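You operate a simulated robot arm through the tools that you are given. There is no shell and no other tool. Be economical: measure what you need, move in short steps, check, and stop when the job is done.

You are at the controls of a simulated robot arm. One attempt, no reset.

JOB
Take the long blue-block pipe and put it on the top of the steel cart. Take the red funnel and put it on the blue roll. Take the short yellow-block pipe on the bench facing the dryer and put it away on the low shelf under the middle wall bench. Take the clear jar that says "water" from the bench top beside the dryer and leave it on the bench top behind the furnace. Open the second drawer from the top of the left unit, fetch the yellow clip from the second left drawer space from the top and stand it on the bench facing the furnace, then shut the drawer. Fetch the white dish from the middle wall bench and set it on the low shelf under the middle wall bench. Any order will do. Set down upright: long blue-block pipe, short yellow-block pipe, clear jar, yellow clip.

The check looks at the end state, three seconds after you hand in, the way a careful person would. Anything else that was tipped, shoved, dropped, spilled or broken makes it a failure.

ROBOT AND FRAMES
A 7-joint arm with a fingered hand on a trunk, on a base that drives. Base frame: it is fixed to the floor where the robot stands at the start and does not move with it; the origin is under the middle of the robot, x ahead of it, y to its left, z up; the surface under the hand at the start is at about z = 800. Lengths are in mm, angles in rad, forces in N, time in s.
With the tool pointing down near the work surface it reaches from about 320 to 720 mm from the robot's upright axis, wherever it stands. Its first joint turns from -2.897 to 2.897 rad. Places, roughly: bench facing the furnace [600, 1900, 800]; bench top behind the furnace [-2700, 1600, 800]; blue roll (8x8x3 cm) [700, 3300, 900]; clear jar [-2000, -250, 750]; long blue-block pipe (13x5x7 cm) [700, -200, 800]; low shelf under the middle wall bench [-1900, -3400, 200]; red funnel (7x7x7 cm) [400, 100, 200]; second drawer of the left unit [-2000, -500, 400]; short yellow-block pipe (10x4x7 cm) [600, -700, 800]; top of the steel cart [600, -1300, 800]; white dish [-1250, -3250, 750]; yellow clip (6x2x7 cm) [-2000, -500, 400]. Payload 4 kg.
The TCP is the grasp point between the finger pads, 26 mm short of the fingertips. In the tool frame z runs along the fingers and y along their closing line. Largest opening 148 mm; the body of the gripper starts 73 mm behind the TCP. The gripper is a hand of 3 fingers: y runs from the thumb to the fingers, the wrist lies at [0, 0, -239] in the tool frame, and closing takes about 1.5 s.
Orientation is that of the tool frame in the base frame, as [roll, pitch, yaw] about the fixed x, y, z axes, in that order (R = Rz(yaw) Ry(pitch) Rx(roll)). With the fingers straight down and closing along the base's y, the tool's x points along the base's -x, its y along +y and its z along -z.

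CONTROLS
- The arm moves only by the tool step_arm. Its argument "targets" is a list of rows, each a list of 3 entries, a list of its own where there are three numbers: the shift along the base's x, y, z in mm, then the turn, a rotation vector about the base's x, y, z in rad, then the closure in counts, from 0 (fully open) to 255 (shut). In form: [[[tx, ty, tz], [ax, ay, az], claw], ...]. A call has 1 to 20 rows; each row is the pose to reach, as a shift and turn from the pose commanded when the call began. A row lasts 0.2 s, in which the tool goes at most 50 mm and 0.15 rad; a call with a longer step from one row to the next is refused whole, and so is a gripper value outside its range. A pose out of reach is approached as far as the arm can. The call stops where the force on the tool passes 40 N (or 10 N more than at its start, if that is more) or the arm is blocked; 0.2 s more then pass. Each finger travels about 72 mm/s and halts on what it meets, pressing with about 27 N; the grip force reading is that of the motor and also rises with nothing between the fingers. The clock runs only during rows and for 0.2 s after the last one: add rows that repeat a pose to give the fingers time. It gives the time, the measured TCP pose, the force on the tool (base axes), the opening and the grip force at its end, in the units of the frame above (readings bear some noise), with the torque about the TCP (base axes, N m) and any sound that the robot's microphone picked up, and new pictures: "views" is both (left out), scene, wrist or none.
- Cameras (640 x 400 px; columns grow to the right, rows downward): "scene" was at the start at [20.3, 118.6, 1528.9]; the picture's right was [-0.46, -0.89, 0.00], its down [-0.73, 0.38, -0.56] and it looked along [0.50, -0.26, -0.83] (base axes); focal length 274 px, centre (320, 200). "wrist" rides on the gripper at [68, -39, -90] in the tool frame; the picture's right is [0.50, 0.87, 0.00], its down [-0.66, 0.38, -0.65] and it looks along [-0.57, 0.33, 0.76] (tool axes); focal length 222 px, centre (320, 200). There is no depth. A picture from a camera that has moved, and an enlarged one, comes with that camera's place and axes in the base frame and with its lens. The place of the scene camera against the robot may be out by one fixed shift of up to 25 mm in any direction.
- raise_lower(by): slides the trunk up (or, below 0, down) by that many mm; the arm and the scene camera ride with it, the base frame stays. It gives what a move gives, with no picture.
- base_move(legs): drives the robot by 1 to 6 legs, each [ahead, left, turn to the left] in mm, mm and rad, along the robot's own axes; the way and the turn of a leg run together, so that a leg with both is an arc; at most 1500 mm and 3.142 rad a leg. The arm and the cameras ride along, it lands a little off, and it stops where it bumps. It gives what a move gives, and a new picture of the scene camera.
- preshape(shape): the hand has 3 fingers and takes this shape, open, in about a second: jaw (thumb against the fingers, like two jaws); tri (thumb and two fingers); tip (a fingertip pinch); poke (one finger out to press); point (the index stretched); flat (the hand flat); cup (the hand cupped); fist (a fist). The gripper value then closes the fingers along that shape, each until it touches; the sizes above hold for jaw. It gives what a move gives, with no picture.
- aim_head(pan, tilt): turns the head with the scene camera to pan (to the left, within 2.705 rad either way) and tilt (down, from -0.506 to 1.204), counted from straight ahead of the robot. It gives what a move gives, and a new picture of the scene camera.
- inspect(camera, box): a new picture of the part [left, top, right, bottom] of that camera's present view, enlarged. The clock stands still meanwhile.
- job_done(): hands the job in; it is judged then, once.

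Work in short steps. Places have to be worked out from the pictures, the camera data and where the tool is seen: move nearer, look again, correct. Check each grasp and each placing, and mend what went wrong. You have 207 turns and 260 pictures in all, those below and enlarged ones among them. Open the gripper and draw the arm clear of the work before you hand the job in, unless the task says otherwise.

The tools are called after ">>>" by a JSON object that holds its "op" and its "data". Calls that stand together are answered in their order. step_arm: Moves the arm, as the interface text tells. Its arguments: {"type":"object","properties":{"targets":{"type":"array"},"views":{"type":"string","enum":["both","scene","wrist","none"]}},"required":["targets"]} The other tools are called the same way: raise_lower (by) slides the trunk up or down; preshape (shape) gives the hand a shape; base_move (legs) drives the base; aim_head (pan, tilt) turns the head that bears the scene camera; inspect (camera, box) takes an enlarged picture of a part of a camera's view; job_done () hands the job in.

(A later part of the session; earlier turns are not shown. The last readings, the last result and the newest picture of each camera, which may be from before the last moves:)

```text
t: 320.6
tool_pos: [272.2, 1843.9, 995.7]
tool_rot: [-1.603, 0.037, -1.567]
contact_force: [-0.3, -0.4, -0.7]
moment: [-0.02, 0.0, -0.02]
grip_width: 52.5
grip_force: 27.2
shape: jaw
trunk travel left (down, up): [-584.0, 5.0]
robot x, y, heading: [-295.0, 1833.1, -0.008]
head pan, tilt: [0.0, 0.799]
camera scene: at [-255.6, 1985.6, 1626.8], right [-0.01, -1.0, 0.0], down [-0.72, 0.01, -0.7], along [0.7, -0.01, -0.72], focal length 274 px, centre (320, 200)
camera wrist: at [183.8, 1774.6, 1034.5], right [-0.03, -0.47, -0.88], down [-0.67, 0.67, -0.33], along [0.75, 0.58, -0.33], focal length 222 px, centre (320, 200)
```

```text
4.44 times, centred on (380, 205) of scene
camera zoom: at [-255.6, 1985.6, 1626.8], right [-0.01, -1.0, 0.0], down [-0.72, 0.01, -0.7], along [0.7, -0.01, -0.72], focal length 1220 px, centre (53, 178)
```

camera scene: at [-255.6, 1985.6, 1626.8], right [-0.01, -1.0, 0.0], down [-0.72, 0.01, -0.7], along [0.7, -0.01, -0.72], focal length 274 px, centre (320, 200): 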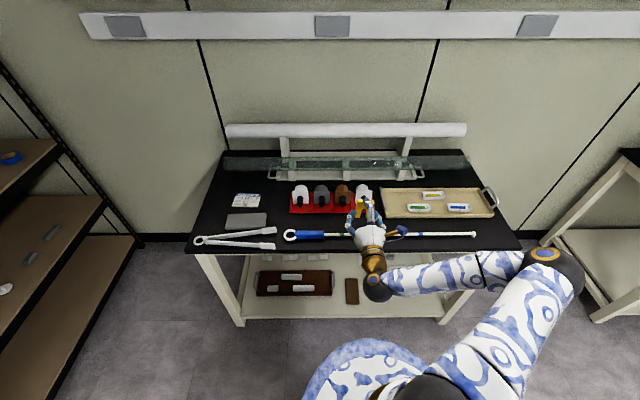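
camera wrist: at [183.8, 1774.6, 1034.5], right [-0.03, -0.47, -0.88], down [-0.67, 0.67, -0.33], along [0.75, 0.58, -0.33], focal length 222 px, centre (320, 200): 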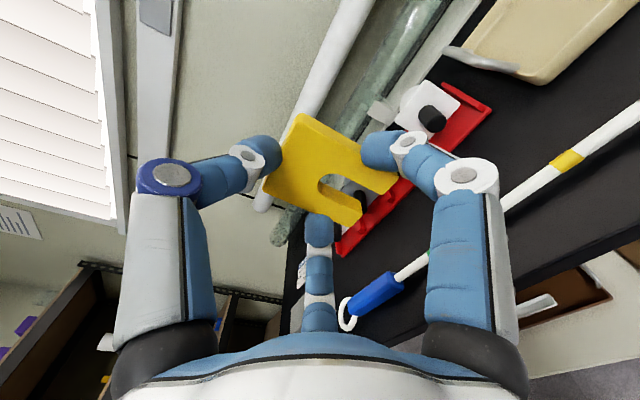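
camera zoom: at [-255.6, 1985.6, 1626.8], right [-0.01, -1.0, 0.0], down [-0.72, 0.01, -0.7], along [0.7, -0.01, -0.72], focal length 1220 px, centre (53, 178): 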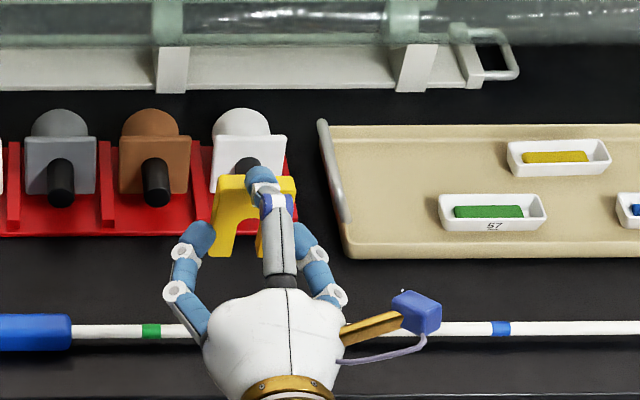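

Excellent: prongs down, nothing beneath, upright. Lower the trunk 145 and check.

>>> {"op": "raise_lower", "data": {"by": -148}}

>>> {"op": "inspect", "data": {"camera": "scene", "box": [330, 180, 430, 260]}}

```text
t: 322.3
tool_pos: [275.1, 1843.9, 846.6]
tool_rot: [-1.606, 0.039, -1.571]
contact_force: [-0.6, -0.3, -0.3]
moment: [0.01, 0.0, -0.01]
grip_width: 52.6
grip_force: 27.2
shape: jaw
trunk travel left (down, up): [-436.0, 153.0]
robot x, y, heading: [-297.8, 1834.6, -0.006]
head pan, tilt: [0.0, 0.799]
```

```text
5.00 times, centred on (380, 220) of scene
camera zoom: at [-255.8, 1985.4, 1478.9], right [-0.01, -1.0, 0.0], down [-0.72, 0.01, -0.7], along [0.7, -0.01, -0.72], focal length 1372 px, centre (20, 100)
```

zoom: 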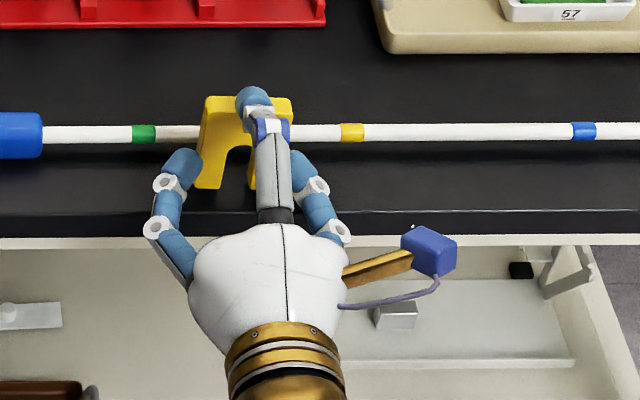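

>>> {"op": "raise_lower", "data": {"by": -5}}

>>> {"op": "raise_lower", "data": {"by": -2}}

>>> {"op": "raise_lower", "data": {"by": -2}}

```text
t: 322.9
tool_pos: [273.7, 1845.4, 842.2]
tool_rot: [-1.604, 0.039, -1.569]
contact_force: [-0.5, -0.6, -0.4]
moment: [-0.01, -0.02, 0.01]
grip_width: 52.5
grip_force: 26.4
shape: jaw
trunk travel left (down, up): [-432.0, 158.0]
robot x, y, heading: [-291.6, 1833.2, -0.006]
head pan, tilt: [0.0, 0.799]
```

```text
t: 323.4
tool_pos: [273.5, 1843.4, 839.8]
tool_rot: [-1.603, 0.036, -1.571]
contact_force: [-0.4, 1.1, 5.8]
moment: [-0.09, -0.14, 0.04]
grip_width: 52.5
grip_force: 26.8
shape: jaw
trunk travel left (down, up): [-430.0, 160.0]
robot x, y, heading: [-294.8, 1835.9, -0.008]
head pan, tilt: [0.0, 0.799]
```

```text
t: 323.9
tool_pos: [272.6, 1845.3, 839.0]
tool_rot: [-1.603, 0.04, -1.569]
contact_force: [-0.1, 3.0, 10.5]
moment: [-0.14, -0.33, 0.09]
grip_width: 53.0
grip_force: 26.7
shape: jaw
trunk travel left (down, up): [-428.0, 162.0]
robot x, y, heading: [-291.5, 1835.2, -0.004]
head pan, tilt: [0.0, 0.799]
```

Contact 10 N. Open with a small upward motion and look.

>>> {"op": "step_arm", "data": {"targets": [[[0, 0, 1], [0, 0, 0], 158], [[0, 0, 3], [0, 0, 0], 148], [[0, 0, 5], [0, 0, 0], 138], [[0, 0, 6], [0, 0, 0], 130]], "views": "wrist"}}

>>> {"op": "inspect", "data": {"camera": "scene", "box": [330, 180, 430, 260]}}

```text
t: 324.9
tool_pos: [273.0, 1842.4, 843.7]
tool_rot: [-1.603, 0.039, -1.571]
contact_force: [0.3, 0.5, -0.8]
moment: [0.0, -0.01, 0.0]
grip_width: 72.1
grip_force: 0.0
shape: jaw
trunk travel left (down, up): [-428.0, 162.0]
robot x, y, heading: [-297.7, 1836.0, -0.005]
head pan, tilt: [0.0, 0.799]
camera wrist: at [183.6, 1773.9, 883.5], right [-0.03, -0.47, -0.88], down [-0.67, 0.67, -0.33], along [0.74, 0.58, -0.33], focal length 222 px, centre (320, 200)
```

wrist: 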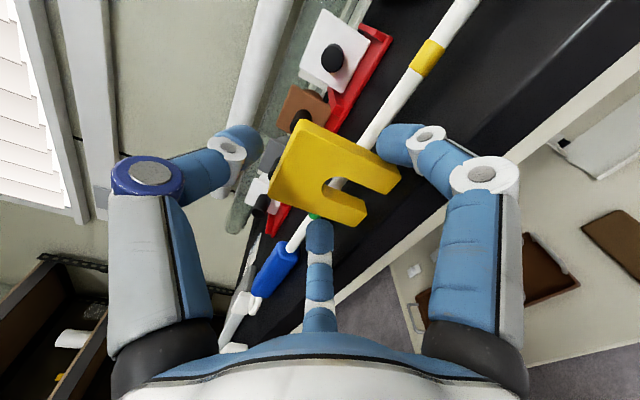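

```text
5.00 times, centred on (380, 220) of scene
camera zoom: at [-255.8, 1985.4, 1469.8], right [-0.01, -1.0, 0.0], down [-0.72, 0.01, -0.7], along [0.7, -0.01, -0.72], focal length 1372 px, centre (20, 100)
```

zoom: 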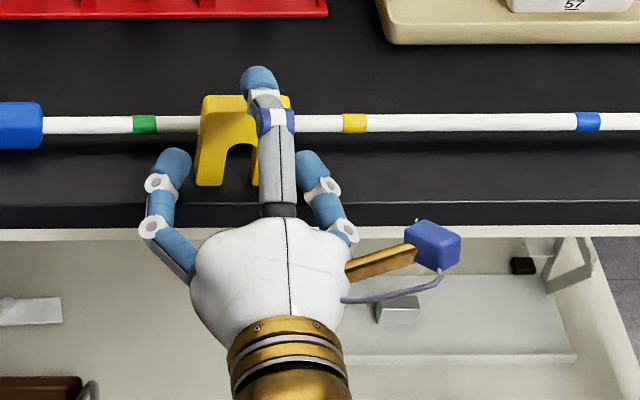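

Clip stands free and upright. Withdraw straight back with the arm.

>>> {"op": "step_arm", "data": {"targets": [[[-15, 0, 0], [0, 0, 0], 130], [[-35, 0, 0], [0, 0, 0], 130], [[-60, 0, 0], [0, 0, 0], 130]], "views": "none"}}

>>> {"op": "inspect", "data": {"camera": "scene", "box": [330, 180, 430, 260]}}

```text
t: 325.7
tool_pos: [219.0, 1842.9, 842.7]
tool_rot: [-1.604, 0.039, -1.566]
contact_force: [-0.2, -1.0, -0.5]
moment: [-0.01, 0.01, 0.01]
grip_width: 72.2
grip_force: 0.1
shape: jaw
out of reach, approached as far as the arm can: row 3
trunk travel left (down, up): [-428.0, 162.0]
robot x, y, heading: [-292.1, 1837.4, -0.01]
head pan, tilt: [0.0, 0.799]
```

```text
5.00 times, centred on (380, 220) of scene
camera zoom: at [-255.7, 1985.5, 1469.8], right [-0.01, -1.0, 0.0], down [-0.72, 0.01, -0.7], along [0.7, -0.01, -0.72], focal length 1372 px, centre (20, 100)
```

zoom: 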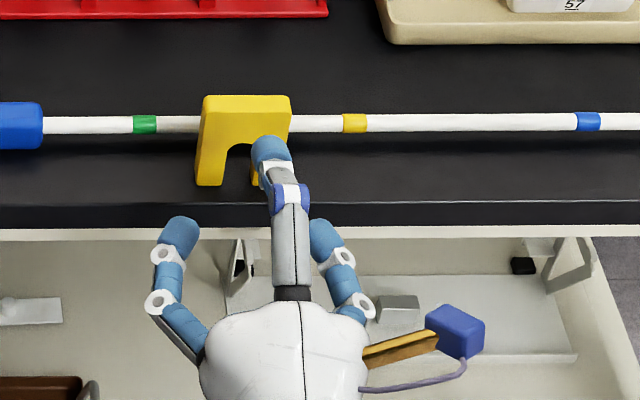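

Clip done. Close the fingers and drive back to the drawer: right along the aisle, then turn to face -x.

>>> {"op": "base_move", "data": {"legs": [[-60, 0, 0], [0, -1200, 0], [0, -1130, 0], [0, 0, 3.141], [150, 0, 0]]}}

>>> {"op": "raise_lower", "data": {"by": -355}}

>>> {"op": "aim_head", "data": {"pan": 0.0, "tilt": 0.6}}

```text
t: 346.0
tool_pos: [-1032.9, -481.7, 842.7]
tool_rot: [-1.603, 0.039, 1.56]
contact_force: [0.4, 0.3, -0.6]
moment: [0.02, 0.03, 0.0]
grip_width: 72.4
grip_force: 0.0
shape: jaw
trunk travel left (down, up): [-428.0, 162.0]
robot x, y, heading: [-517.0, -476.2, 3.124]
head pan, tilt: [0.0, 0.799]
camera scene: at [-523.0, -628.4, 1469.8], right [0.02, 1.0, 0.0], down [0.72, -0.01, -0.7], along [-0.7, 0.01, -0.72], focal length 274 px, centre (320, 200)
```

scene: 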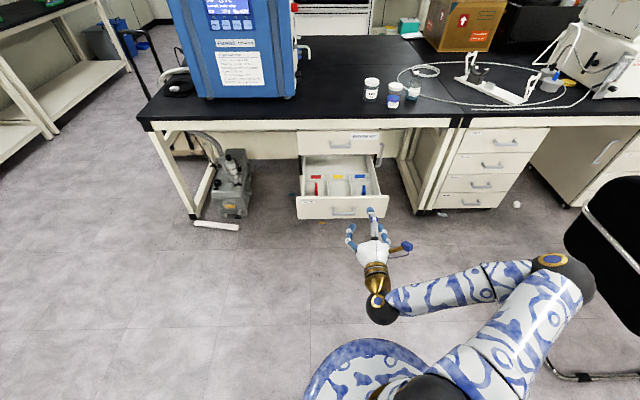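

```text
t: 349.4
tool_pos: [-1031.9, -482.5, 486.3]
tool_rot: [-1.605, 0.036, 1.561]
contact_force: [1.0, 0.3, -0.3]
moment: [-0.03, -0.01, -0.01]
grip_width: 71.8
grip_force: 0.1
shape: jaw
trunk travel left (down, up): [-73.0, 518.0]
robot x, y, heading: [-516.3, -479.2, 3.123]
head pan, tilt: [0.0, 0.799]
```

```text
t: 350.2
tool_pos: [-1032.6, -481.9, 488.0]
tool_rot: [-1.601, 0.039, 1.56]
contact_force: [0.4, -0.5, -0.9]
moment: [-0.03, -0.03, -0.02]
grip_width: 72.1
grip_force: 0.2
shape: jaw
trunk travel left (down, up): [-73.0, 518.0]
robot x, y, heading: [-517.0, -480.6, 3.123]
head pan, tilt: [0.0, 0.6]
camera scene: at [-530.8, -628.3, 1131.7], right [0.02, 1.0, 0.0], down [0.57, -0.01, -0.82], along [-0.82, 0.02, -0.57], focal length 274 px, centre (320, 200)
```

scene: 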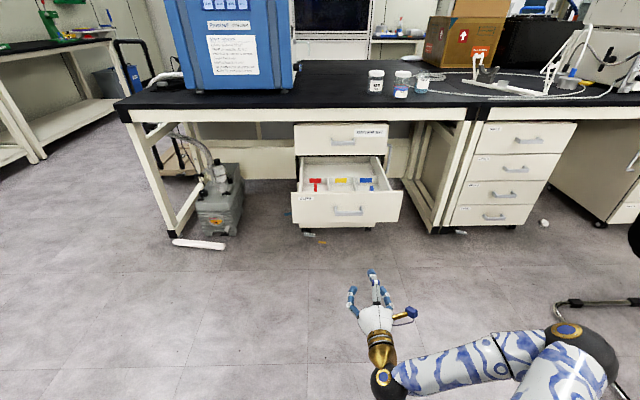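

Close the fist and push the drawer shut by driving ahead ~735 mm (force limit stops me).

>>> {"op": "step_arm", "data": {"targets": [[[0, 0, 0], [0, 0, 0], 180], [[0, 0, 0], [0, 0, 0], 255], [[0, 0, 0], [0, 0, 0], 255], [[0, 0, 0], [0, 0, 0], 255]], "views": "none"}}

>>> {"op": "base_move", "data": {"legs": [[380, 0, 0.018], [340, 0, 0]]}}

```text
t: 351.2
tool_pos: [-1032.2, -482.0, 487.3]
tool_rot: [-1.603, 0.039, 1.56]
contact_force: [-0.7, 0.3, -0.1]
moment: [-0.03, 0.0, 0.0]
grip_width: 0.3
grip_force: 27.0
shape: jaw
trunk travel left (down, up): [-73.0, 518.0]
robot x, y, heading: [-514.1, -476.6, 3.125]
head pan, tilt: [0.0, 0.6]
```

```text
t: 355.4
tool_pos: [-1752.0, -489.0, 487.9]
tool_rot: [-1.599, 0.039, 1.583]
contact_force: [4.5, -4.2, 23.3]
moment: [0.39, -0.21, -0.13]
grip_width: 0.1
grip_force: 27.1
shape: jaw
trunk travel left (down, up): [-73.0, 518.0]
robot x, y, heading: [-1238.9, -476.3, -3.135]
head pan, tilt: [0.0, 0.6]
camera scene: at [-1246.6, -624.0, 1131.9], right [0.0, 1.0, 0.0], down [0.56, 0.0, -0.83], along [-0.83, 0.0, -0.56], focal length 274 px, centre (320, 200)
```

scene: 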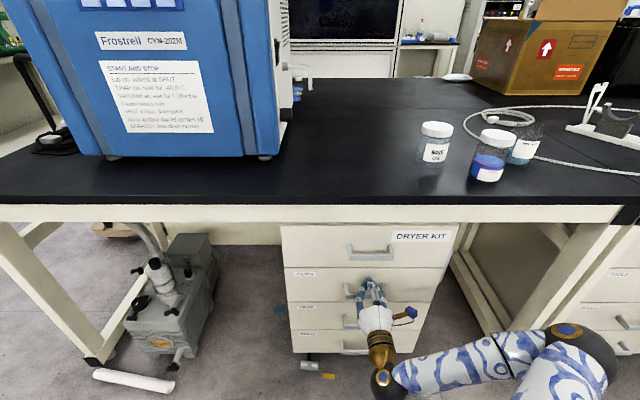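

The drawer looks shut; zoom to verify flush and check the jars.

>>> {"op": "inspect", "data": {"camera": "scene", "box": [270, 210, 470, 370]}}

>>> {"op": "inspect", "data": {"camera": "scene", "box": [400, 90, 580, 200]}}

```text
2.50 times, centred on (370, 290) of scene
camera zoom: at [-1246.6, -624.0, 1131.9], right [0.0, 1.0, 0.0], down [0.56, 0.0, -0.83], along [-0.83, 0.0, -0.56], focal length 686 px, centre (195, -25)
```

zoom: 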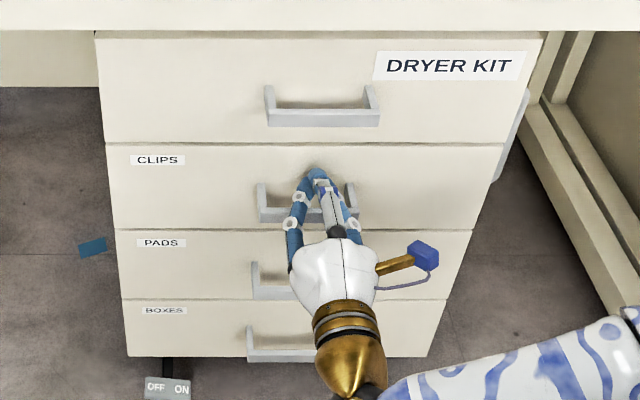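

```text
3.56 times, centred on (490, 145) of scene
camera zoom: at [-1246.6, -624.0, 1131.9], right [0.0, 1.0, 0.0], down [0.56, 0.0, -0.83], along [-0.83, 0.0, -0.56], focal length 976 px, centre (-284, 396)
```

zoom: 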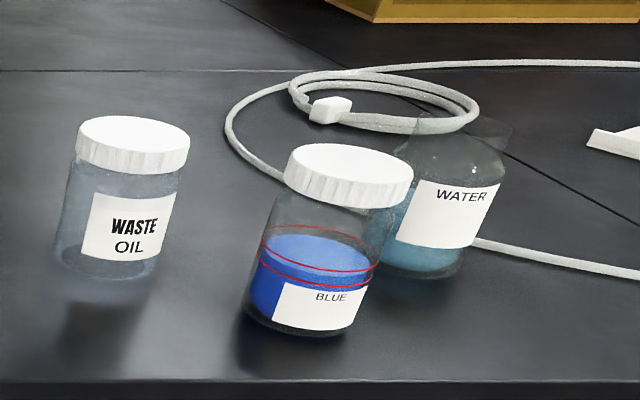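

Drawer is flush; give it a last 8 mm nudge, then back off, raise and turn the hand vertical.

>>> {"op": "base_move", "data": {"legs": [[10, 0, 0], [-300, 0, 0]]}}

>>> {"op": "raise_lower", "data": {"by": 400}}

>>> {"op": "raise_lower", "data": {"by": 110}}

>>> {"op": "step_arm", "data": {"targets": [[[0, 0, 10], [0, -0.14, 0], 255], [[0, 0, 20], [0, -0.28, 0], 200], [[0, 0, 30], [0, -0.42, 0], 150], [[0, 0, 40], [0, -0.56, 0], 100], [[0, 0, 50], [0, -0.7, 0], 50], [[0, 0, 60], [0, -0.84, 0], 0], [[0, 0, 70], [0, -0.98, 0], 0], [[0, 0, 80], [0, -1.12, 0], 0], [[0, 0, 90], [0, -1.26, 0], 0], [[0, 0, 100], [0, -1.4, 0], 0], [[0, 0, 100], [0, -1.53, 0], 0]], "views": "wrist"}}

>>> {"op": "aim_head", "data": {"pan": -0.3, "tilt": 0.7}}

```text
t: 356.2
tool_pos: [-1758.6, -489.2, 492.4]
tool_rot: [-1.592, 0.04, 1.587]
contact_force: [8.3, 3.5, 9.3]
moment: [0.36, -0.2, -0.06]
grip_width: 0.2
grip_force: 27.2
shape: jaw
trunk travel left (down, up): [-73.0, 518.0]
robot x, y, heading: [-1246.9, -473.6, -3.143]
head pan, tilt: [0.0, 0.6]
stopped in leg 1: the force on the tool passed its limit at 52 N (the readings are from after the stop); the commanded pose is now the measured one
camera scene: at [-1255.7, -623.6, 1131.6], right [0.0, 1.0, 0.0], down [0.56, 0.0, -0.83], along [-0.83, 0.0, -0.56], focal length 274 px, centre (320, 200)
```

scene: 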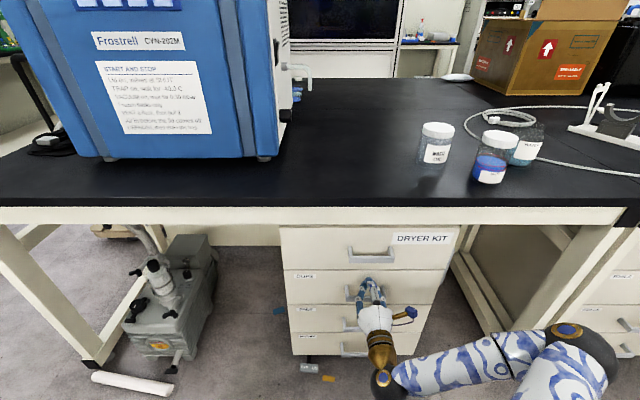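

```text
t: 357.6
tool_pos: [-1758.1, -490.5, 575.9]
tool_rot: [-1.61, 0.04, 1.586]
contact_force: [0.4, -0.6, -0.3]
moment: [-0.01, 0.0, -0.02]
grip_width: 0.0
grip_force: 27.0
shape: jaw
trunk travel left (down, up): [-161.0, 429.0]
robot x, y, heading: [-1244.5, -472.0, -3.145]
head pan, tilt: [0.0, 0.6]
stopped: the force on the tool passed its limit at 47 N (the readings are from after the stop); the commanded pose is now the measured one
```

```text
t: 358.1
tool_pos: [-1755.2, -489.7, 587.2]
tool_rot: [-1.628, 0.038, 1.59]
contact_force: [13.9, 1.6, -10.7]
moment: [-0.03, 0.26, 0.03]
grip_width: 0.0
grip_force: 27.0
shape: jaw
trunk travel left (down, up): [-180.0, 410.0]
robot x, y, heading: [-1243.0, -475.2, -3.138]
head pan, tilt: [0.0, 0.6]
stopped: the force on the tool passed its limit at 56 N (the readings are from after the stop); the commanded pose is now the measured one
```

```text
t: 358.4
tool_pos: [-1756.6, -492.1, 584.1]
tool_rot: [-1.664, 0.042, 1.59]
contact_force: [16.5, 1.5, -6.1]
moment: [-0.1, 0.4, 0.0]
grip_width: 0.0
grip_force: 27.4
shape: jaw
out of reach, approached as far as the arm can: row 1
trunk travel left (down, up): [-180.0, 410.0]
robot x, y, heading: [-1240.5, -470.6, -3.137]
head pan, tilt: [0.0, 0.6]
stopped in row 1: the force on the tool passed its limit at 70 N (the readings are from after the stop); the commanded pose is now the measured one
camera wrist: at [-1672.4, -420.9, 628.9], right [0.07, 0.47, -0.88], down [0.7, -0.65, -0.29], along [-0.71, -0.6, -0.37], focal length 222 px, centre (320, 200)
```

wrist: 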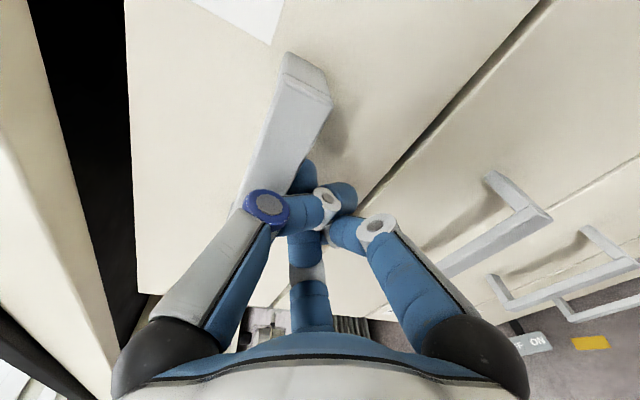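

```text
t: 359.2
tool_pos: [-1756.5, -491.2, 584.4]
tool_rot: [-1.661, 0.041, 1.589]
contact_force: [29.7, 2.4, -10.8]
moment: [-0.06, 0.72, 0.03]
grip_width: 0.2
grip_force: 27.0
shape: jaw
trunk travel left (down, up): [-180.0, 410.0]
robot x, y, heading: [-1244.3, -468.1, -3.135]
head pan, tilt: [-0.3, 0.7]
camera scene: at [-1247.3, -598.6, 1230.1], right [0.29, 0.96, 0.0], down [0.62, -0.19, -0.77], along [-0.73, 0.22, -0.64], focal length 274 px, centre (320, 200)
```

scene: 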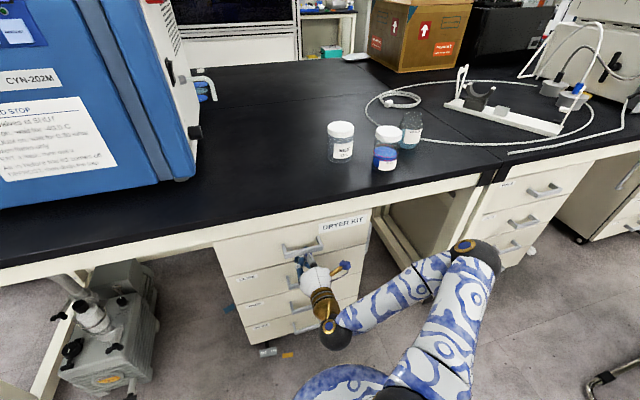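

I chained again wrongly: the drive stopped before backing off, and the hand came up under the top handle. Lower 35 mm first to unhook, then back off.

>>> {"op": "raise_lower", "data": {"by": -40}}

>>> {"op": "inspect", "data": {"camera": "wrist", "box": [0, 0, 640, 400]}}

```text
t: 360.0
tool_pos: [-1758.1, -491.1, 545.0]
tool_rot: [-1.662, 0.041, 1.589]
contact_force: [-0.3, -0.3, 0.4]
moment: [0.0, -0.01, 0.01]
grip_width: 0.0
grip_force: 27.1
shape: jaw
trunk travel left (down, up): [-140.0, 450.0]
robot x, y, heading: [-1245.7, -472.0, -3.137]
head pan, tilt: [-0.3, 0.7]
```

```text
1.00 times, centred on (320, 200) of wrist (not enlarged: the box is as wide or as high as the picture)
camera zoom: at [-1673.7, -420.8, 589.1], right [0.07, 0.47, -0.88], down [0.7, -0.66, -0.29], along [-0.71, -0.59, -0.37], focal length 222 px, centre (320, 200)
```

zoom: 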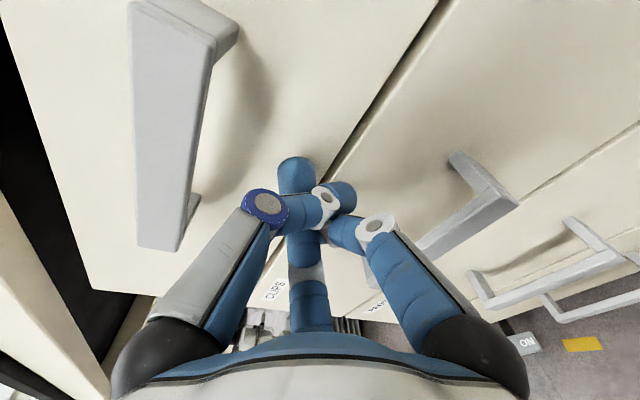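

Free now (no force), drawers shut. Back off 300.

>>> {"op": "base_move", "data": {"legs": [[-300, 0, 0]]}}

>>> {"op": "raise_lower", "data": {"by": 390}}

```text
t: 362.0
tool_pos: [-1467.4, -487.4, 544.3]
tool_rot: [-1.66, 0.04, 1.578]
contact_force: [-0.6, -0.7, 0.4]
moment: [0.01, -0.02, 0.01]
grip_width: 0.0
grip_force: 27.4
shape: jaw
trunk travel left (down, up): [-140.0, 450.0]
robot x, y, heading: [-957.6, -474.8, 3.135]
head pan, tilt: [-0.3, 0.7]
camera scene: at [-958.9, -598.6, 1190.2], right [0.3, 0.95, 0.0], down [0.61, -0.19, -0.76], along [-0.73, 0.23, -0.64], focal length 274 px, centre (320, 200)
```

scene: 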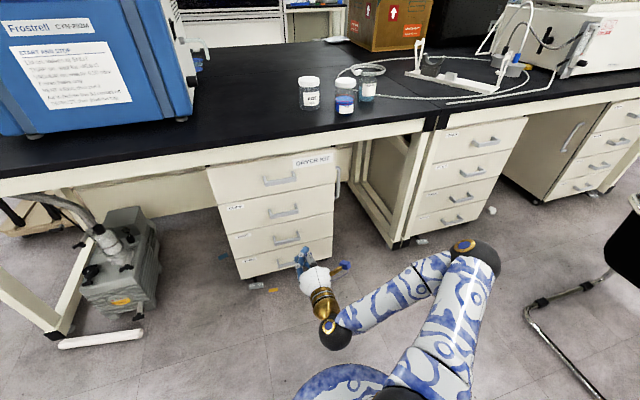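

```text
t: 365.8
tool_pos: [-1465.9, -486.0, 933.5]
tool_rot: [-1.662, 0.041, 1.58]
contact_force: [0.0, -0.4, -1.1]
moment: [0.01, 0.0, -0.02]
grip_width: 0.0
grip_force: 27.1
shape: jaw
trunk travel left (down, up): [-530.0, 60.0]
robot x, y, heading: [-954.4, -472.8, 3.139]
head pan, tilt: [-0.3, 0.7]
```

Jar base triangulated at ≈(-1818,-163,852), blue jar ≈(-1754,-273). Turn the hand vertical and open.

>>> {"op": "step_arm", "data": {"targets": [[[0, 0, 5], [0, -0.14, 0], 200], [[0, 0, 10], [0, -0.28, 0], 150], [[0, 0, 20], [0, -0.42, 0], 100], [[0, 0, 30], [0, -0.56, 0], 50], [[0, 0, 40], [0, -0.7, 0], 0], [[0, 0, 50], [0, -0.84, 0], 0], [[0, 0, 60], [0, -0.98, 0], 0], [[0, 0, 80], [0, -1.12, 0], 0], [[0, 0, 100], [0, -1.26, 0], 0], [[0, 0, 120], [0, -1.4, 0], 0], [[0, 0, 130], [0, -1.482, 0], 0]], "views": "none"}}

>>> {"op": "base_move", "data": {"legs": [[0, -310, 0], [200, 0, 0]]}}

>>> {"op": "inspect", "data": {"camera": "wrist", "box": [0, 0, 640, 400]}}

```text
t: 368.2
tool_pos: [-1465.8, -486.4, 1064.8]
tool_rot: [3.137, 0.014, 1.534]
contact_force: [0.0, 0.1, -0.5]
moment: [0.0, 0.0, 0.02]
grip_width: 147.9
grip_force: 0.1
shape: jaw
out of reach, approached as far as the arm can: row 1, 2, 3
trunk travel left (down, up): [-530.0, 60.0]
robot x, y, heading: [-956.9, -475.1, 3.135]
head pan, tilt: [-0.3, 0.7]
```

```text
t: 371.5
tool_pos: [-1664.0, -159.8, 1064.4]
tool_rot: [3.139, 0.011, 1.514]
contact_force: [-0.2, 0.0, -0.4]
moment: [0.02, -0.03, 0.0]
grip_width: 148.0
grip_force: 0.1
shape: jaw
trunk travel left (down, up): [-530.0, 60.0]
robot x, y, heading: [-1152.5, -154.6, 3.12]
head pan, tilt: [-0.3, 0.7]
camera scene: at [-1158.2, -279.6, 1580.1], right [0.32, 0.95, 0.0], down [0.61, -0.2, -0.76], along [-0.73, 0.24, -0.64], focal length 274 px, centre (320, 200)
```

scene: 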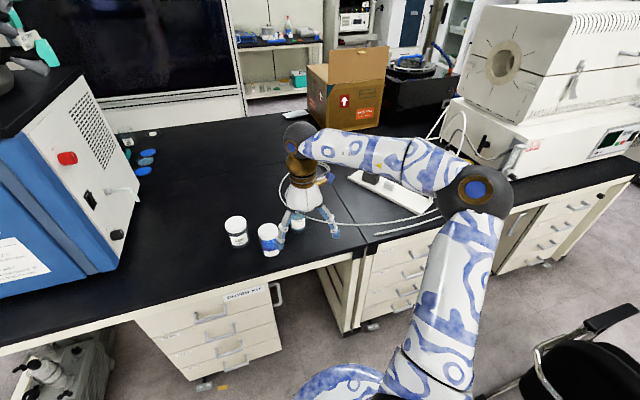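

```text
1.00 times, centred on (320, 200) of wrist (not enlarged: the box is as wide or as high as the picture)
camera zoom: at [-1699.5, -89.0, 1153.7], right [0.89, 0.45, 0.0], down [0.34, -0.67, 0.66], along [0.3, -0.59, -0.75], focal length 222 px, centre (320, 200)
```

zoom: 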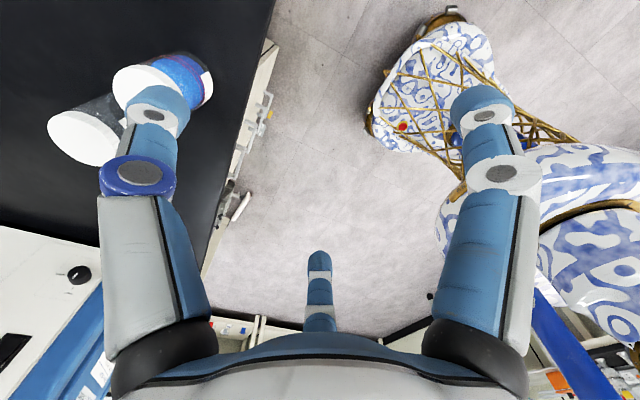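

Bench z≈800 after all; water jar ≈(-1905,-110). Drive 150 ahead and look again.

>>> {"op": "base_move", "data": {"legs": [[150, 0, 0.015]]}}

>>> {"op": "step_arm", "data": {"targets": [[[-15, -25, 0], [0, 0, 0.03], 0], [[-30, -50, 0], [0, 0, 0.05], 0]], "views": "both"}}

```text
t: 372.9
tool_pos: [-1816.7, -162.2, 1062.8]
tool_rot: [3.139, 0.013, 1.527]
contact_force: [0.6, 0.4, 0.3]
moment: [0.01, 0.01, 0.0]
grip_width: 148.0
grip_force: 0.0
shape: jaw
trunk travel left (down, up): [-530.0, 60.0]
robot x, y, heading: [-1304.5, -153.5, 3.127]
head pan, tilt: [-0.3, 0.7]
camera scene: at [-1309.4, -277.2, 1580.1], right [0.31, 0.95, 0.0], down [0.61, -0.2, -0.76], along [-0.73, 0.23, -0.64], focal length 274 px, centre (320, 200)
```

scene: 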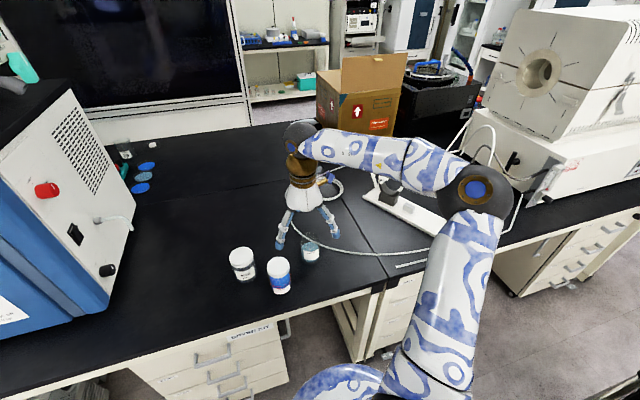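

```text
t: 373.4
tool_pos: [-1847.2, -212.0, 1063.9]
tool_rot: [3.139, 0.011, 1.574]
contact_force: [0.6, -0.5, 0.3]
moment: [0.02, -0.01, 0.0]
grip_width: 147.8
grip_force: 0.0
shape: jaw
trunk travel left (down, up): [-530.0, 60.0]
robot x, y, heading: [-1306.2, -150.1, 3.124]
head pan, tilt: [-0.3, 0.7]
camera scene: at [-1309.2, -277.5, 1580.1], right [0.31, 0.95, 0.0], down [0.61, -0.2, -0.76], along [-0.73, 0.24, -0.64], focal length 274 px, centre (320, 200)
camera wrist: at [-1887.0, -144.5, 1153.4], right [0.86, 0.5, 0.0], down [0.38, -0.65, 0.66], along [0.33, -0.57, -0.75], focal length 222 px, centre (320, 200)
```

scene: 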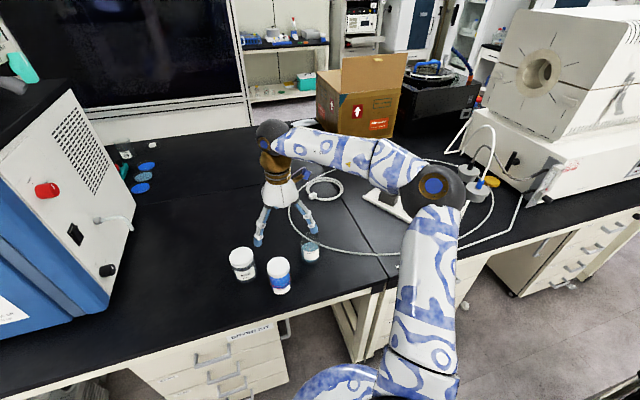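
wrist: 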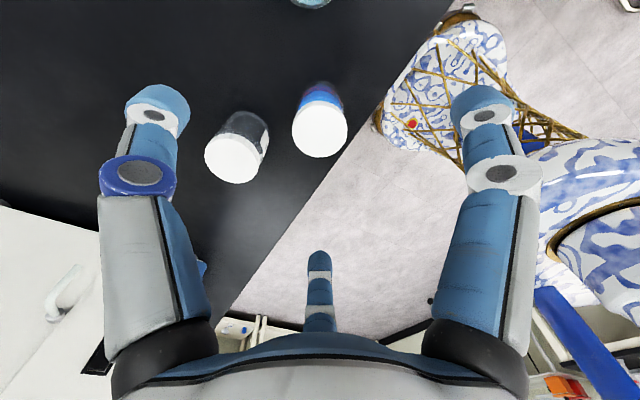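

Water jar ≈(-1891,-120). Move above it with ~112 mm opening, lower to 1000.

>>> {"op": "step_arm", "data": {"targets": [[[-15, 30, 0], [0, 0, 0], 30], [[-30, 60, 0], [0, 0, 0], 62], [[-43, 92, -20], [0, 0, 0], 62], [[-43, 92, -60], [0, 0, 0], 62]], "views": "both"}}

```text
t: 374.4
tool_pos: [-1889.7, -121.0, 1005.1]
tool_rot: [3.14, 0.013, 1.573]
contact_force: [-0.1, 0.0, -0.3]
moment: [0.0, -0.03, -0.01]
grip_width: 112.3
grip_force: 0.1
shape: jaw
trunk travel left (down, up): [-530.0, 60.0]
robot x, y, heading: [-1302.1, -151.4, 3.129]
head pan, tilt: [-0.3, 0.7]
camera scene: at [-1308.9, -277.0, 1580.2], right [0.31, 0.95, 0.0], down [0.61, -0.2, -0.76], along [-0.73, 0.23, -0.64], focal length 274 px, centre (320, 200)
camera wrist: at [-1930.2, -53.5, 1094.0], right [0.86, 0.5, -0.01], down [0.38, -0.65, 0.66], along [0.33, -0.57, -0.75], focal length 222 px, centre (320, 200)
```

scene: 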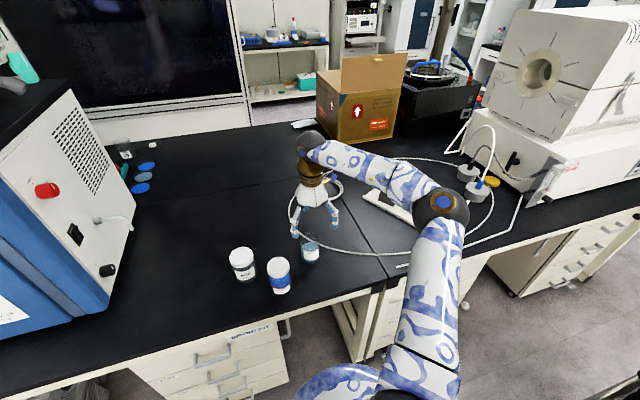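
wrist: 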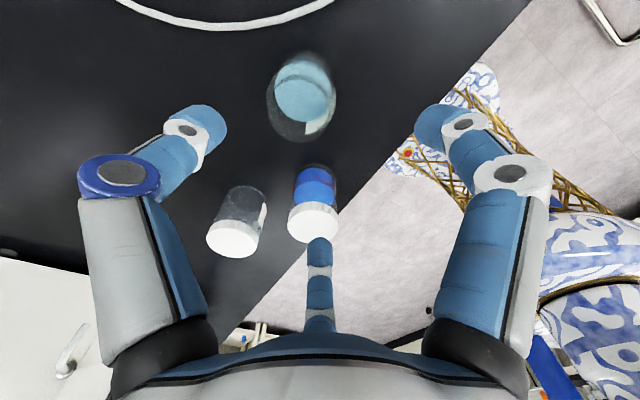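

Jar centre ≈(-1912,-114), rim ~z 905. Centre over it and descend to z 862.

>>> {"op": "step_arm", "data": {"targets": [[[-12, 4, 0], [0, 0, 0], 62], [[-22, 7, -10], [0, 0, 0], 62], [[-22, 7, -50], [0, 0, 0], 62], [[-22, 7, -85], [0, 0, 0], 62]], "views": "wrist"}}

```text
t: 375.4
tool_pos: [-1912.3, -113.7, 920.7]
tool_rot: [3.139, 0.012, 1.575]
contact_force: [-0.3, 0.0, -0.6]
moment: [0.01, 0.0, 0.0]
grip_width: 112.3
grip_force: 0.0
shape: jaw
trunk travel left (down, up): [-530.0, 60.0]
robot x, y, heading: [-1302.9, -150.8, 3.13]
head pan, tilt: [-0.3, 0.7]
camera wrist: at [-1952.5, -45.8, 1010.4], right [0.86, 0.5, 0.0], down [0.38, -0.65, 0.66], along [0.33, -0.57, -0.75], focal length 222 px, centre (320, 200)
```

wrist: 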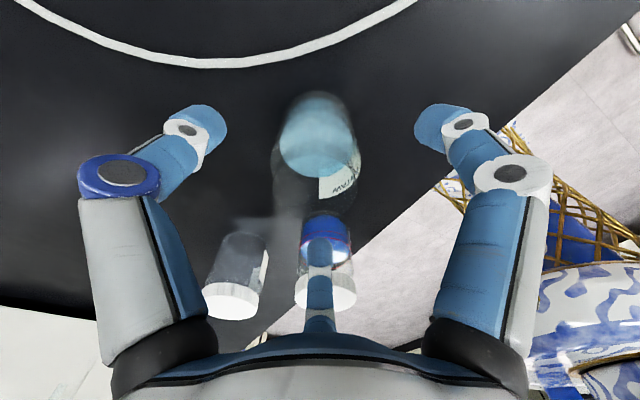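

Centred. Descend to 862 and close gently.

>>> {"op": "step_arm", "data": {"targets": [[[0, 0, -30], [0, 0, 0], 62], [[0, 0, -58], [0, 0, 0], 62], [[0, 0, -58], [0, 0, 0], 100], [[0, 0, -58], [0, 0, 0], 130], [[0, 0, -58], [0, 0, 0], 160], [[0, 0, -58], [0, 0, 0], 190], [[0, 0, -58], [0, 0, 0], 220], [[0, 0, -58], [0, 0, 0], 255], [[0, 0, -58], [0, 0, 0], 255]], "views": "wrist"}}

```text
t: 377.4
tool_pos: [-1911.3, -113.4, 863.6]
tool_rot: [3.14, 0.012, 1.575]
contact_force: [0.1, 0.0, 0.4]
moment: [-0.02, 0.03, 0.0]
grip_width: 56.6
grip_force: 27.1
shape: jaw
trunk travel left (down, up): [-530.0, 60.0]
robot x, y, heading: [-1303.7, -151.8, 3.129]
head pan, tilt: [-0.3, 0.7]
camera wrist: at [-1951.7, -46.3, 954.4], right [0.86, 0.5, 0.0], down [0.38, -0.65, 0.66], along [0.33, -0.57, -0.75], focal length 222 px, centre (320, 200)
```

wrist: 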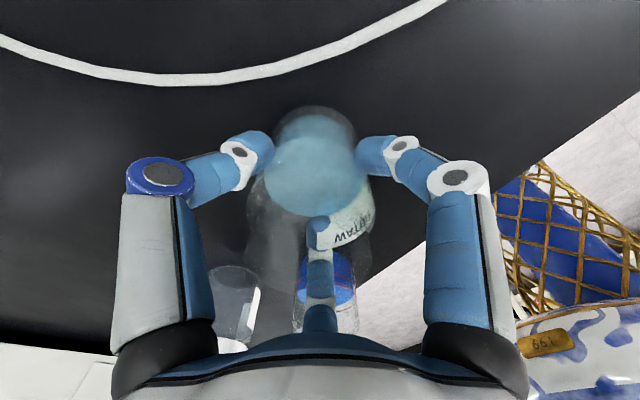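

Gripped. Lift straight up gently, then retract.

>>> {"op": "step_arm", "data": {"targets": [[[0, 0, 8], [0, 0, 0], 255], [[0, 0, 22], [0, 0, 0], 255], [[0, 0, 42], [0, 0, 0], 255], [[0, 0, 67], [0, 0, 0], 255], [[0, 0, 95], [0, 0, 0], 255], [[0, 0, 123], [0, 0, 0], 255], [[5, 0, 150], [0, 0, 0], 255], [[30, 0, 165], [0, 0, 0], 255], [[60, 0, 170], [0, 0, 0], 255], [[90, 0, 170], [0, 0, 0], 255], [[120, 0, 170], [0, 0, 0], 255]], "views": "both"}}

```text
t: 379.9
tool_pos: [-1790.9, -111.7, 1031.5]
tool_rot: [-3.141, 0.012, 1.575]
contact_force: [-0.1, 0.2, -2.7]
moment: [0.04, 0.03, 0.02]
grip_width: 56.7
grip_force: 27.3
shape: jaw
trunk travel left (down, up): [-530.0, 60.0]
robot x, y, heading: [-1302.8, -152.2, 3.13]
head pan, tilt: [-0.3, 0.7]
camera scene: at [-1308.5, -277.2, 1580.2], right [0.31, 0.95, 0.0], down [0.61, -0.2, -0.77], along [-0.73, 0.23, -0.64], focal length 274 px, centre (320, 200)
camera wrist: at [-1831.0, -43.8, 1121.0], right [0.86, 0.5, 0.0], down [0.38, -0.65, 0.66], along [0.33, -0.57, -0.75], focal length 222 px, centre (320, 200)
```

scene: 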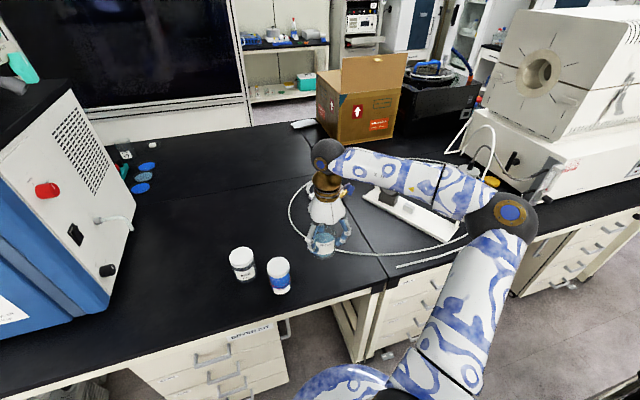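
wrist: 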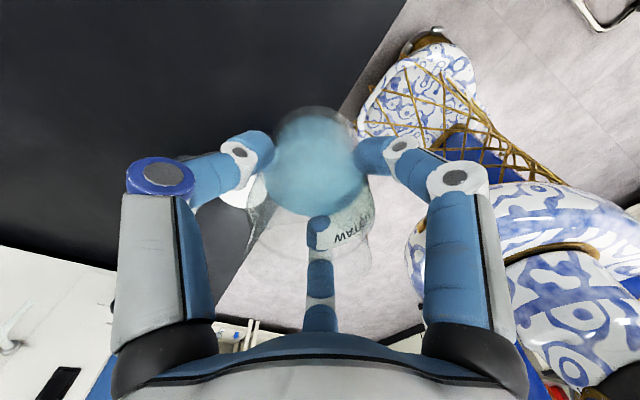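

Jar held upright. Drive around: back 1000, right along the aisle to y≈2330.

>>> {"op": "base_move", "data": {"legs": [[-1000, 0, 0.01], [0, -1250, 0], [0, -1250, 0], [1200, 0, 0]]}}

>>> {"op": "aim_head", "data": {"pan": 0.7, "tilt": 0.45}}

```text
t: 402.6
tool_pos: [-1896.2, 2430.4, 1031.4]
tool_rot: [3.14, 0.013, 1.581]
contact_force: [-0.7, 0.0, -2.1]
moment: [0.01, 0.01, 0.01]
grip_width: 56.6
grip_force: 27.2
shape: jaw
trunk travel left (down, up): [-530.0, 60.0]
robot x, y, heading: [-1408.3, 2396.8, 3.139]
head pan, tilt: [-0.3, 0.7]
camera scene: at [-1412.4, 2268.6, 1580.1], right [0.3, 0.95, 0.0], down [0.61, -0.19, -0.76], along [-0.73, 0.23, -0.64], focal length 274 px, centre (320, 200)
```

scene: 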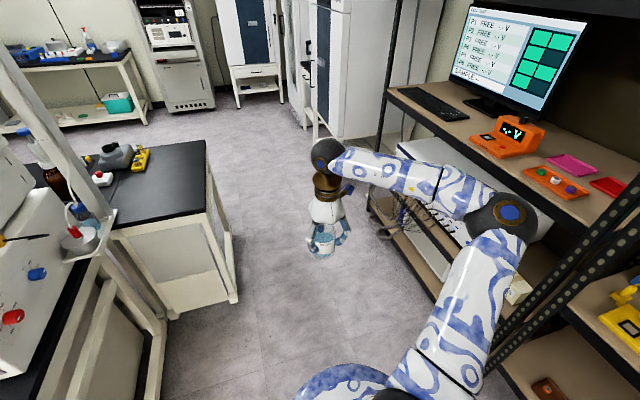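

```text
t: 403.8
tool_pos: [-1895.1, 2430.5, 1032.1]
tool_rot: [3.14, 0.012, 1.582]
contact_force: [-0.4, 0.4, -2.8]
moment: [0.02, 0.02, 0.01]
grip_width: 56.7
grip_force: 26.6
shape: jaw
trunk travel left (down, up): [-530.0, 60.0]
robot x, y, heading: [-1408.7, 2392.0, 3.139]
head pan, tilt: [0.7, 0.45]
camera scene: at [-1401.8, 2184.3, 1602.3], right [-0.64, 0.77, 0.0], down [0.33, 0.28, -0.9], along [-0.69, -0.58, -0.44], focal length 274 px, centre (320, 200)
```

scene: 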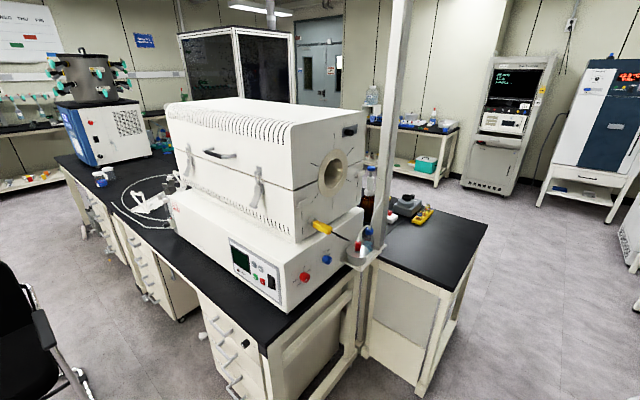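

The bench top behind the furnace has a free end at about (-2640,1900). Drive ahead 1230 and turn left to face it.

>>> {"op": "base_move", "data": {"legs": [[1230, 0, 0], [0, 0, 1.571]]}}

>>> {"op": "aim_head", "data": {"pan": 0.1, "tilt": 0.8}}

>>> {"op": "inspect", "data": {"camera": "wrist", "box": [0, 0, 640, 400]}}

```text
t: 413.9
tool_pos: [-2682.0, 1926.7, 1031.7]
tool_rot: [3.14, 0.013, 3.135]
contact_force: [-0.1, 0.2, -3.2]
moment: [0.0, -0.01, 0.01]
grip_width: 56.3
grip_force: 26.5
shape: jaw
trunk travel left (down, up): [-530.0, 60.0]
robot x, y, heading: [-2637.5, 2412.5, -1.594]
head pan, tilt: [0.7, 0.45]
camera scene: at [-2409.8, 2400.0, 1602.3], right [-0.78, -0.63, 0.0], down [-0.27, 0.34, -0.9], along [0.56, -0.7, -0.44], focal length 274 px, centre (320, 200)
```

scene: 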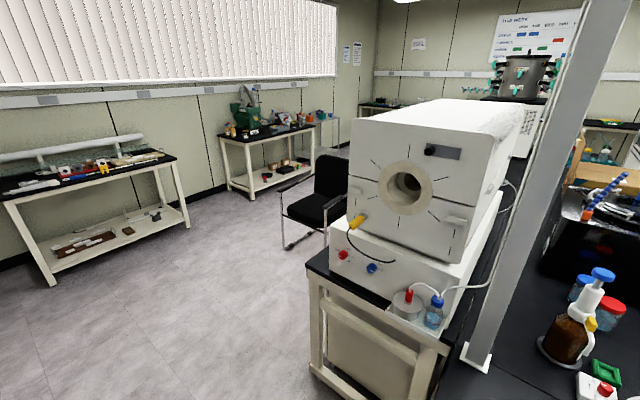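

```text
t: 414.9
tool_pos: [-2682.6, 1926.5, 1032.0]
tool_rot: [3.141, 0.012, 3.135]
contact_force: [0.1, -0.1, -3.2]
moment: [0.01, 0.03, -0.01]
grip_width: 56.2
grip_force: 27.4
shape: jaw
trunk travel left (down, up): [-530.0, 60.0]
robot x, y, heading: [-2636.8, 2414.9, -1.591]
head pan, tilt: [0.099, 0.799]
camera scene: at [-2461.1, 2391.1, 1571.9], right [-1.0, -0.08, 0.0], down [-0.06, 0.71, -0.7], along [0.05, -0.7, -0.72], focal length 274 px, centre (320, 200)
```

scene: 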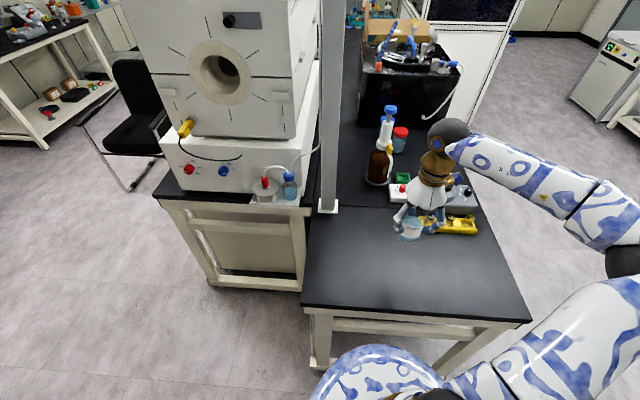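

```text
1.00 times, centred on (320, 200) of wrist (not enlarged: the box is as wide or as high as the picture)
camera zoom: at [-2752.0, 1887.5, 1120.8], right [-0.49, 0.87, 0.0], down [0.65, 0.37, 0.66], along [0.58, 0.33, -0.75], focal length 222 px, centre (320, 200)
```

zoom: 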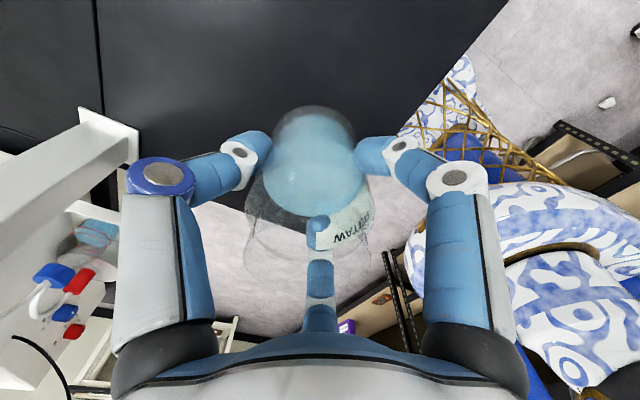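

The patch right under the jar, ≈(-2682,1926), is free. Lower straight down to 868, then finely.

>>> {"op": "step_arm", "data": {"targets": [[[0, 0, -30], [0, 0, 0], 255], [[0, 0, -65], [0, 0, 0], 255], [[0, 0, -100], [0, 0, 0], 255], [[0, 0, -135], [0, 0, 0], 255], [[0, 0, -155], [0, 0, 0], 255], [[0, 0, -161], [0, 0, 0], 255], [[0, 0, -164], [0, 0, 0], 255], [[0, 0, -167], [0, 0, 0], 255]], "views": "wrist"}}

```text
t: 416.7
tool_pos: [-2683.1, 1927.5, 864.7]
tool_rot: [3.138, 0.013, 3.134]
contact_force: [-1.4, 0.3, 3.7]
moment: [-0.07, -0.03, -0.03]
grip_width: 56.4
grip_force: 27.0
shape: jaw
trunk travel left (down, up): [-530.0, 60.0]
robot x, y, heading: [-2638.5, 2415.4, -1.593]
head pan, tilt: [0.099, 0.799]
camera wrist: at [-2753.1, 1887.1, 953.7], right [-0.49, 0.87, 0.0], down [0.65, 0.37, 0.66], along [0.58, 0.32, -0.75], focal length 222 px, centre (320, 200)
```

wrist: 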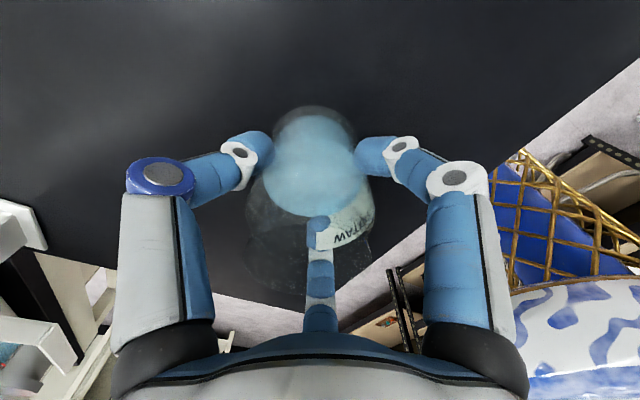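

Contact at ~864 as expected. Release and rise.

>>> {"op": "step_arm", "data": {"targets": [[[0, 0, -1], [0, 0, 0], 200], [[0, 0, -1], [0, 0, 0], 150], [[0, 0, -1], [0, 0, 0], 110], [[0, 0, -1], [0, 0, 0], 70], [[0, 0, -1], [0, 0, 0], 50], [[0, 0, 25], [0, 0, 0], 50], [[0, 0, 65], [0, 0, 0], 50], [[0, 0, 110], [0, 0, 0], 50], [[0, 0, 155], [0, 0, 0], 50], [[0, 0, 200], [0, 0, 0], 0]], "views": "scene"}}

>>> {"op": "inspect", "data": {"camera": "scene", "box": [340, 190, 500, 320]}}

```text
t: 418.9
tool_pos: [-2684.0, 1926.5, 1063.6]
tool_rot: [3.139, 0.012, 3.137]
contact_force: [-0.6, 0.7, 0.0]
moment: [0.03, -0.03, 0.01]
grip_width: 147.9
grip_force: 0.1
shape: jaw
trunk travel left (down, up): [-530.0, 60.0]
robot x, y, heading: [-2637.5, 2414.4, -1.593]
head pan, tilt: [0.099, 0.799]
camera scene: at [-2461.0, 2391.5, 1571.9], right [-1.0, -0.08, 0.0], down [-0.06, 0.71, -0.7], along [0.05, -0.7, -0.72], focal length 274 px, centre (320, 200)
```

scene: 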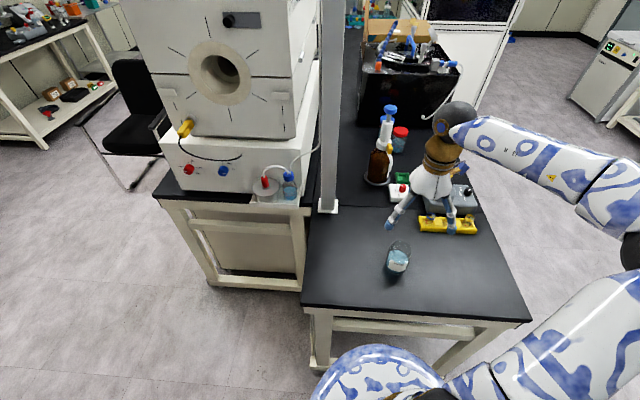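

```text
3.08 times, centred on (420, 255) of scene
camera zoom: at [-2461.0, 2391.5, 1571.9], right [-1.0, -0.08, 0.0], down [-0.06, 0.71, -0.7], along [0.05, -0.7, -0.72], focal length 845 px, centre (12, 31)
```

zoom: 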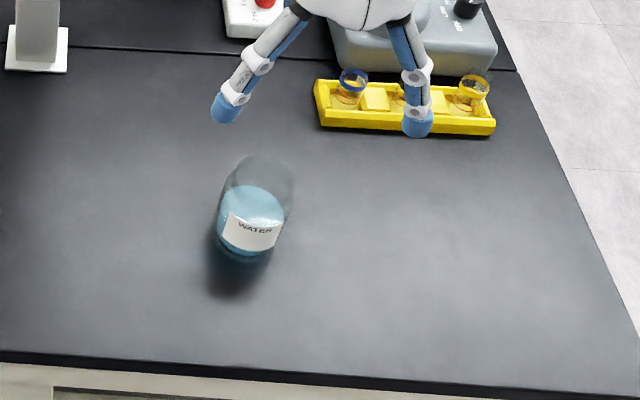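

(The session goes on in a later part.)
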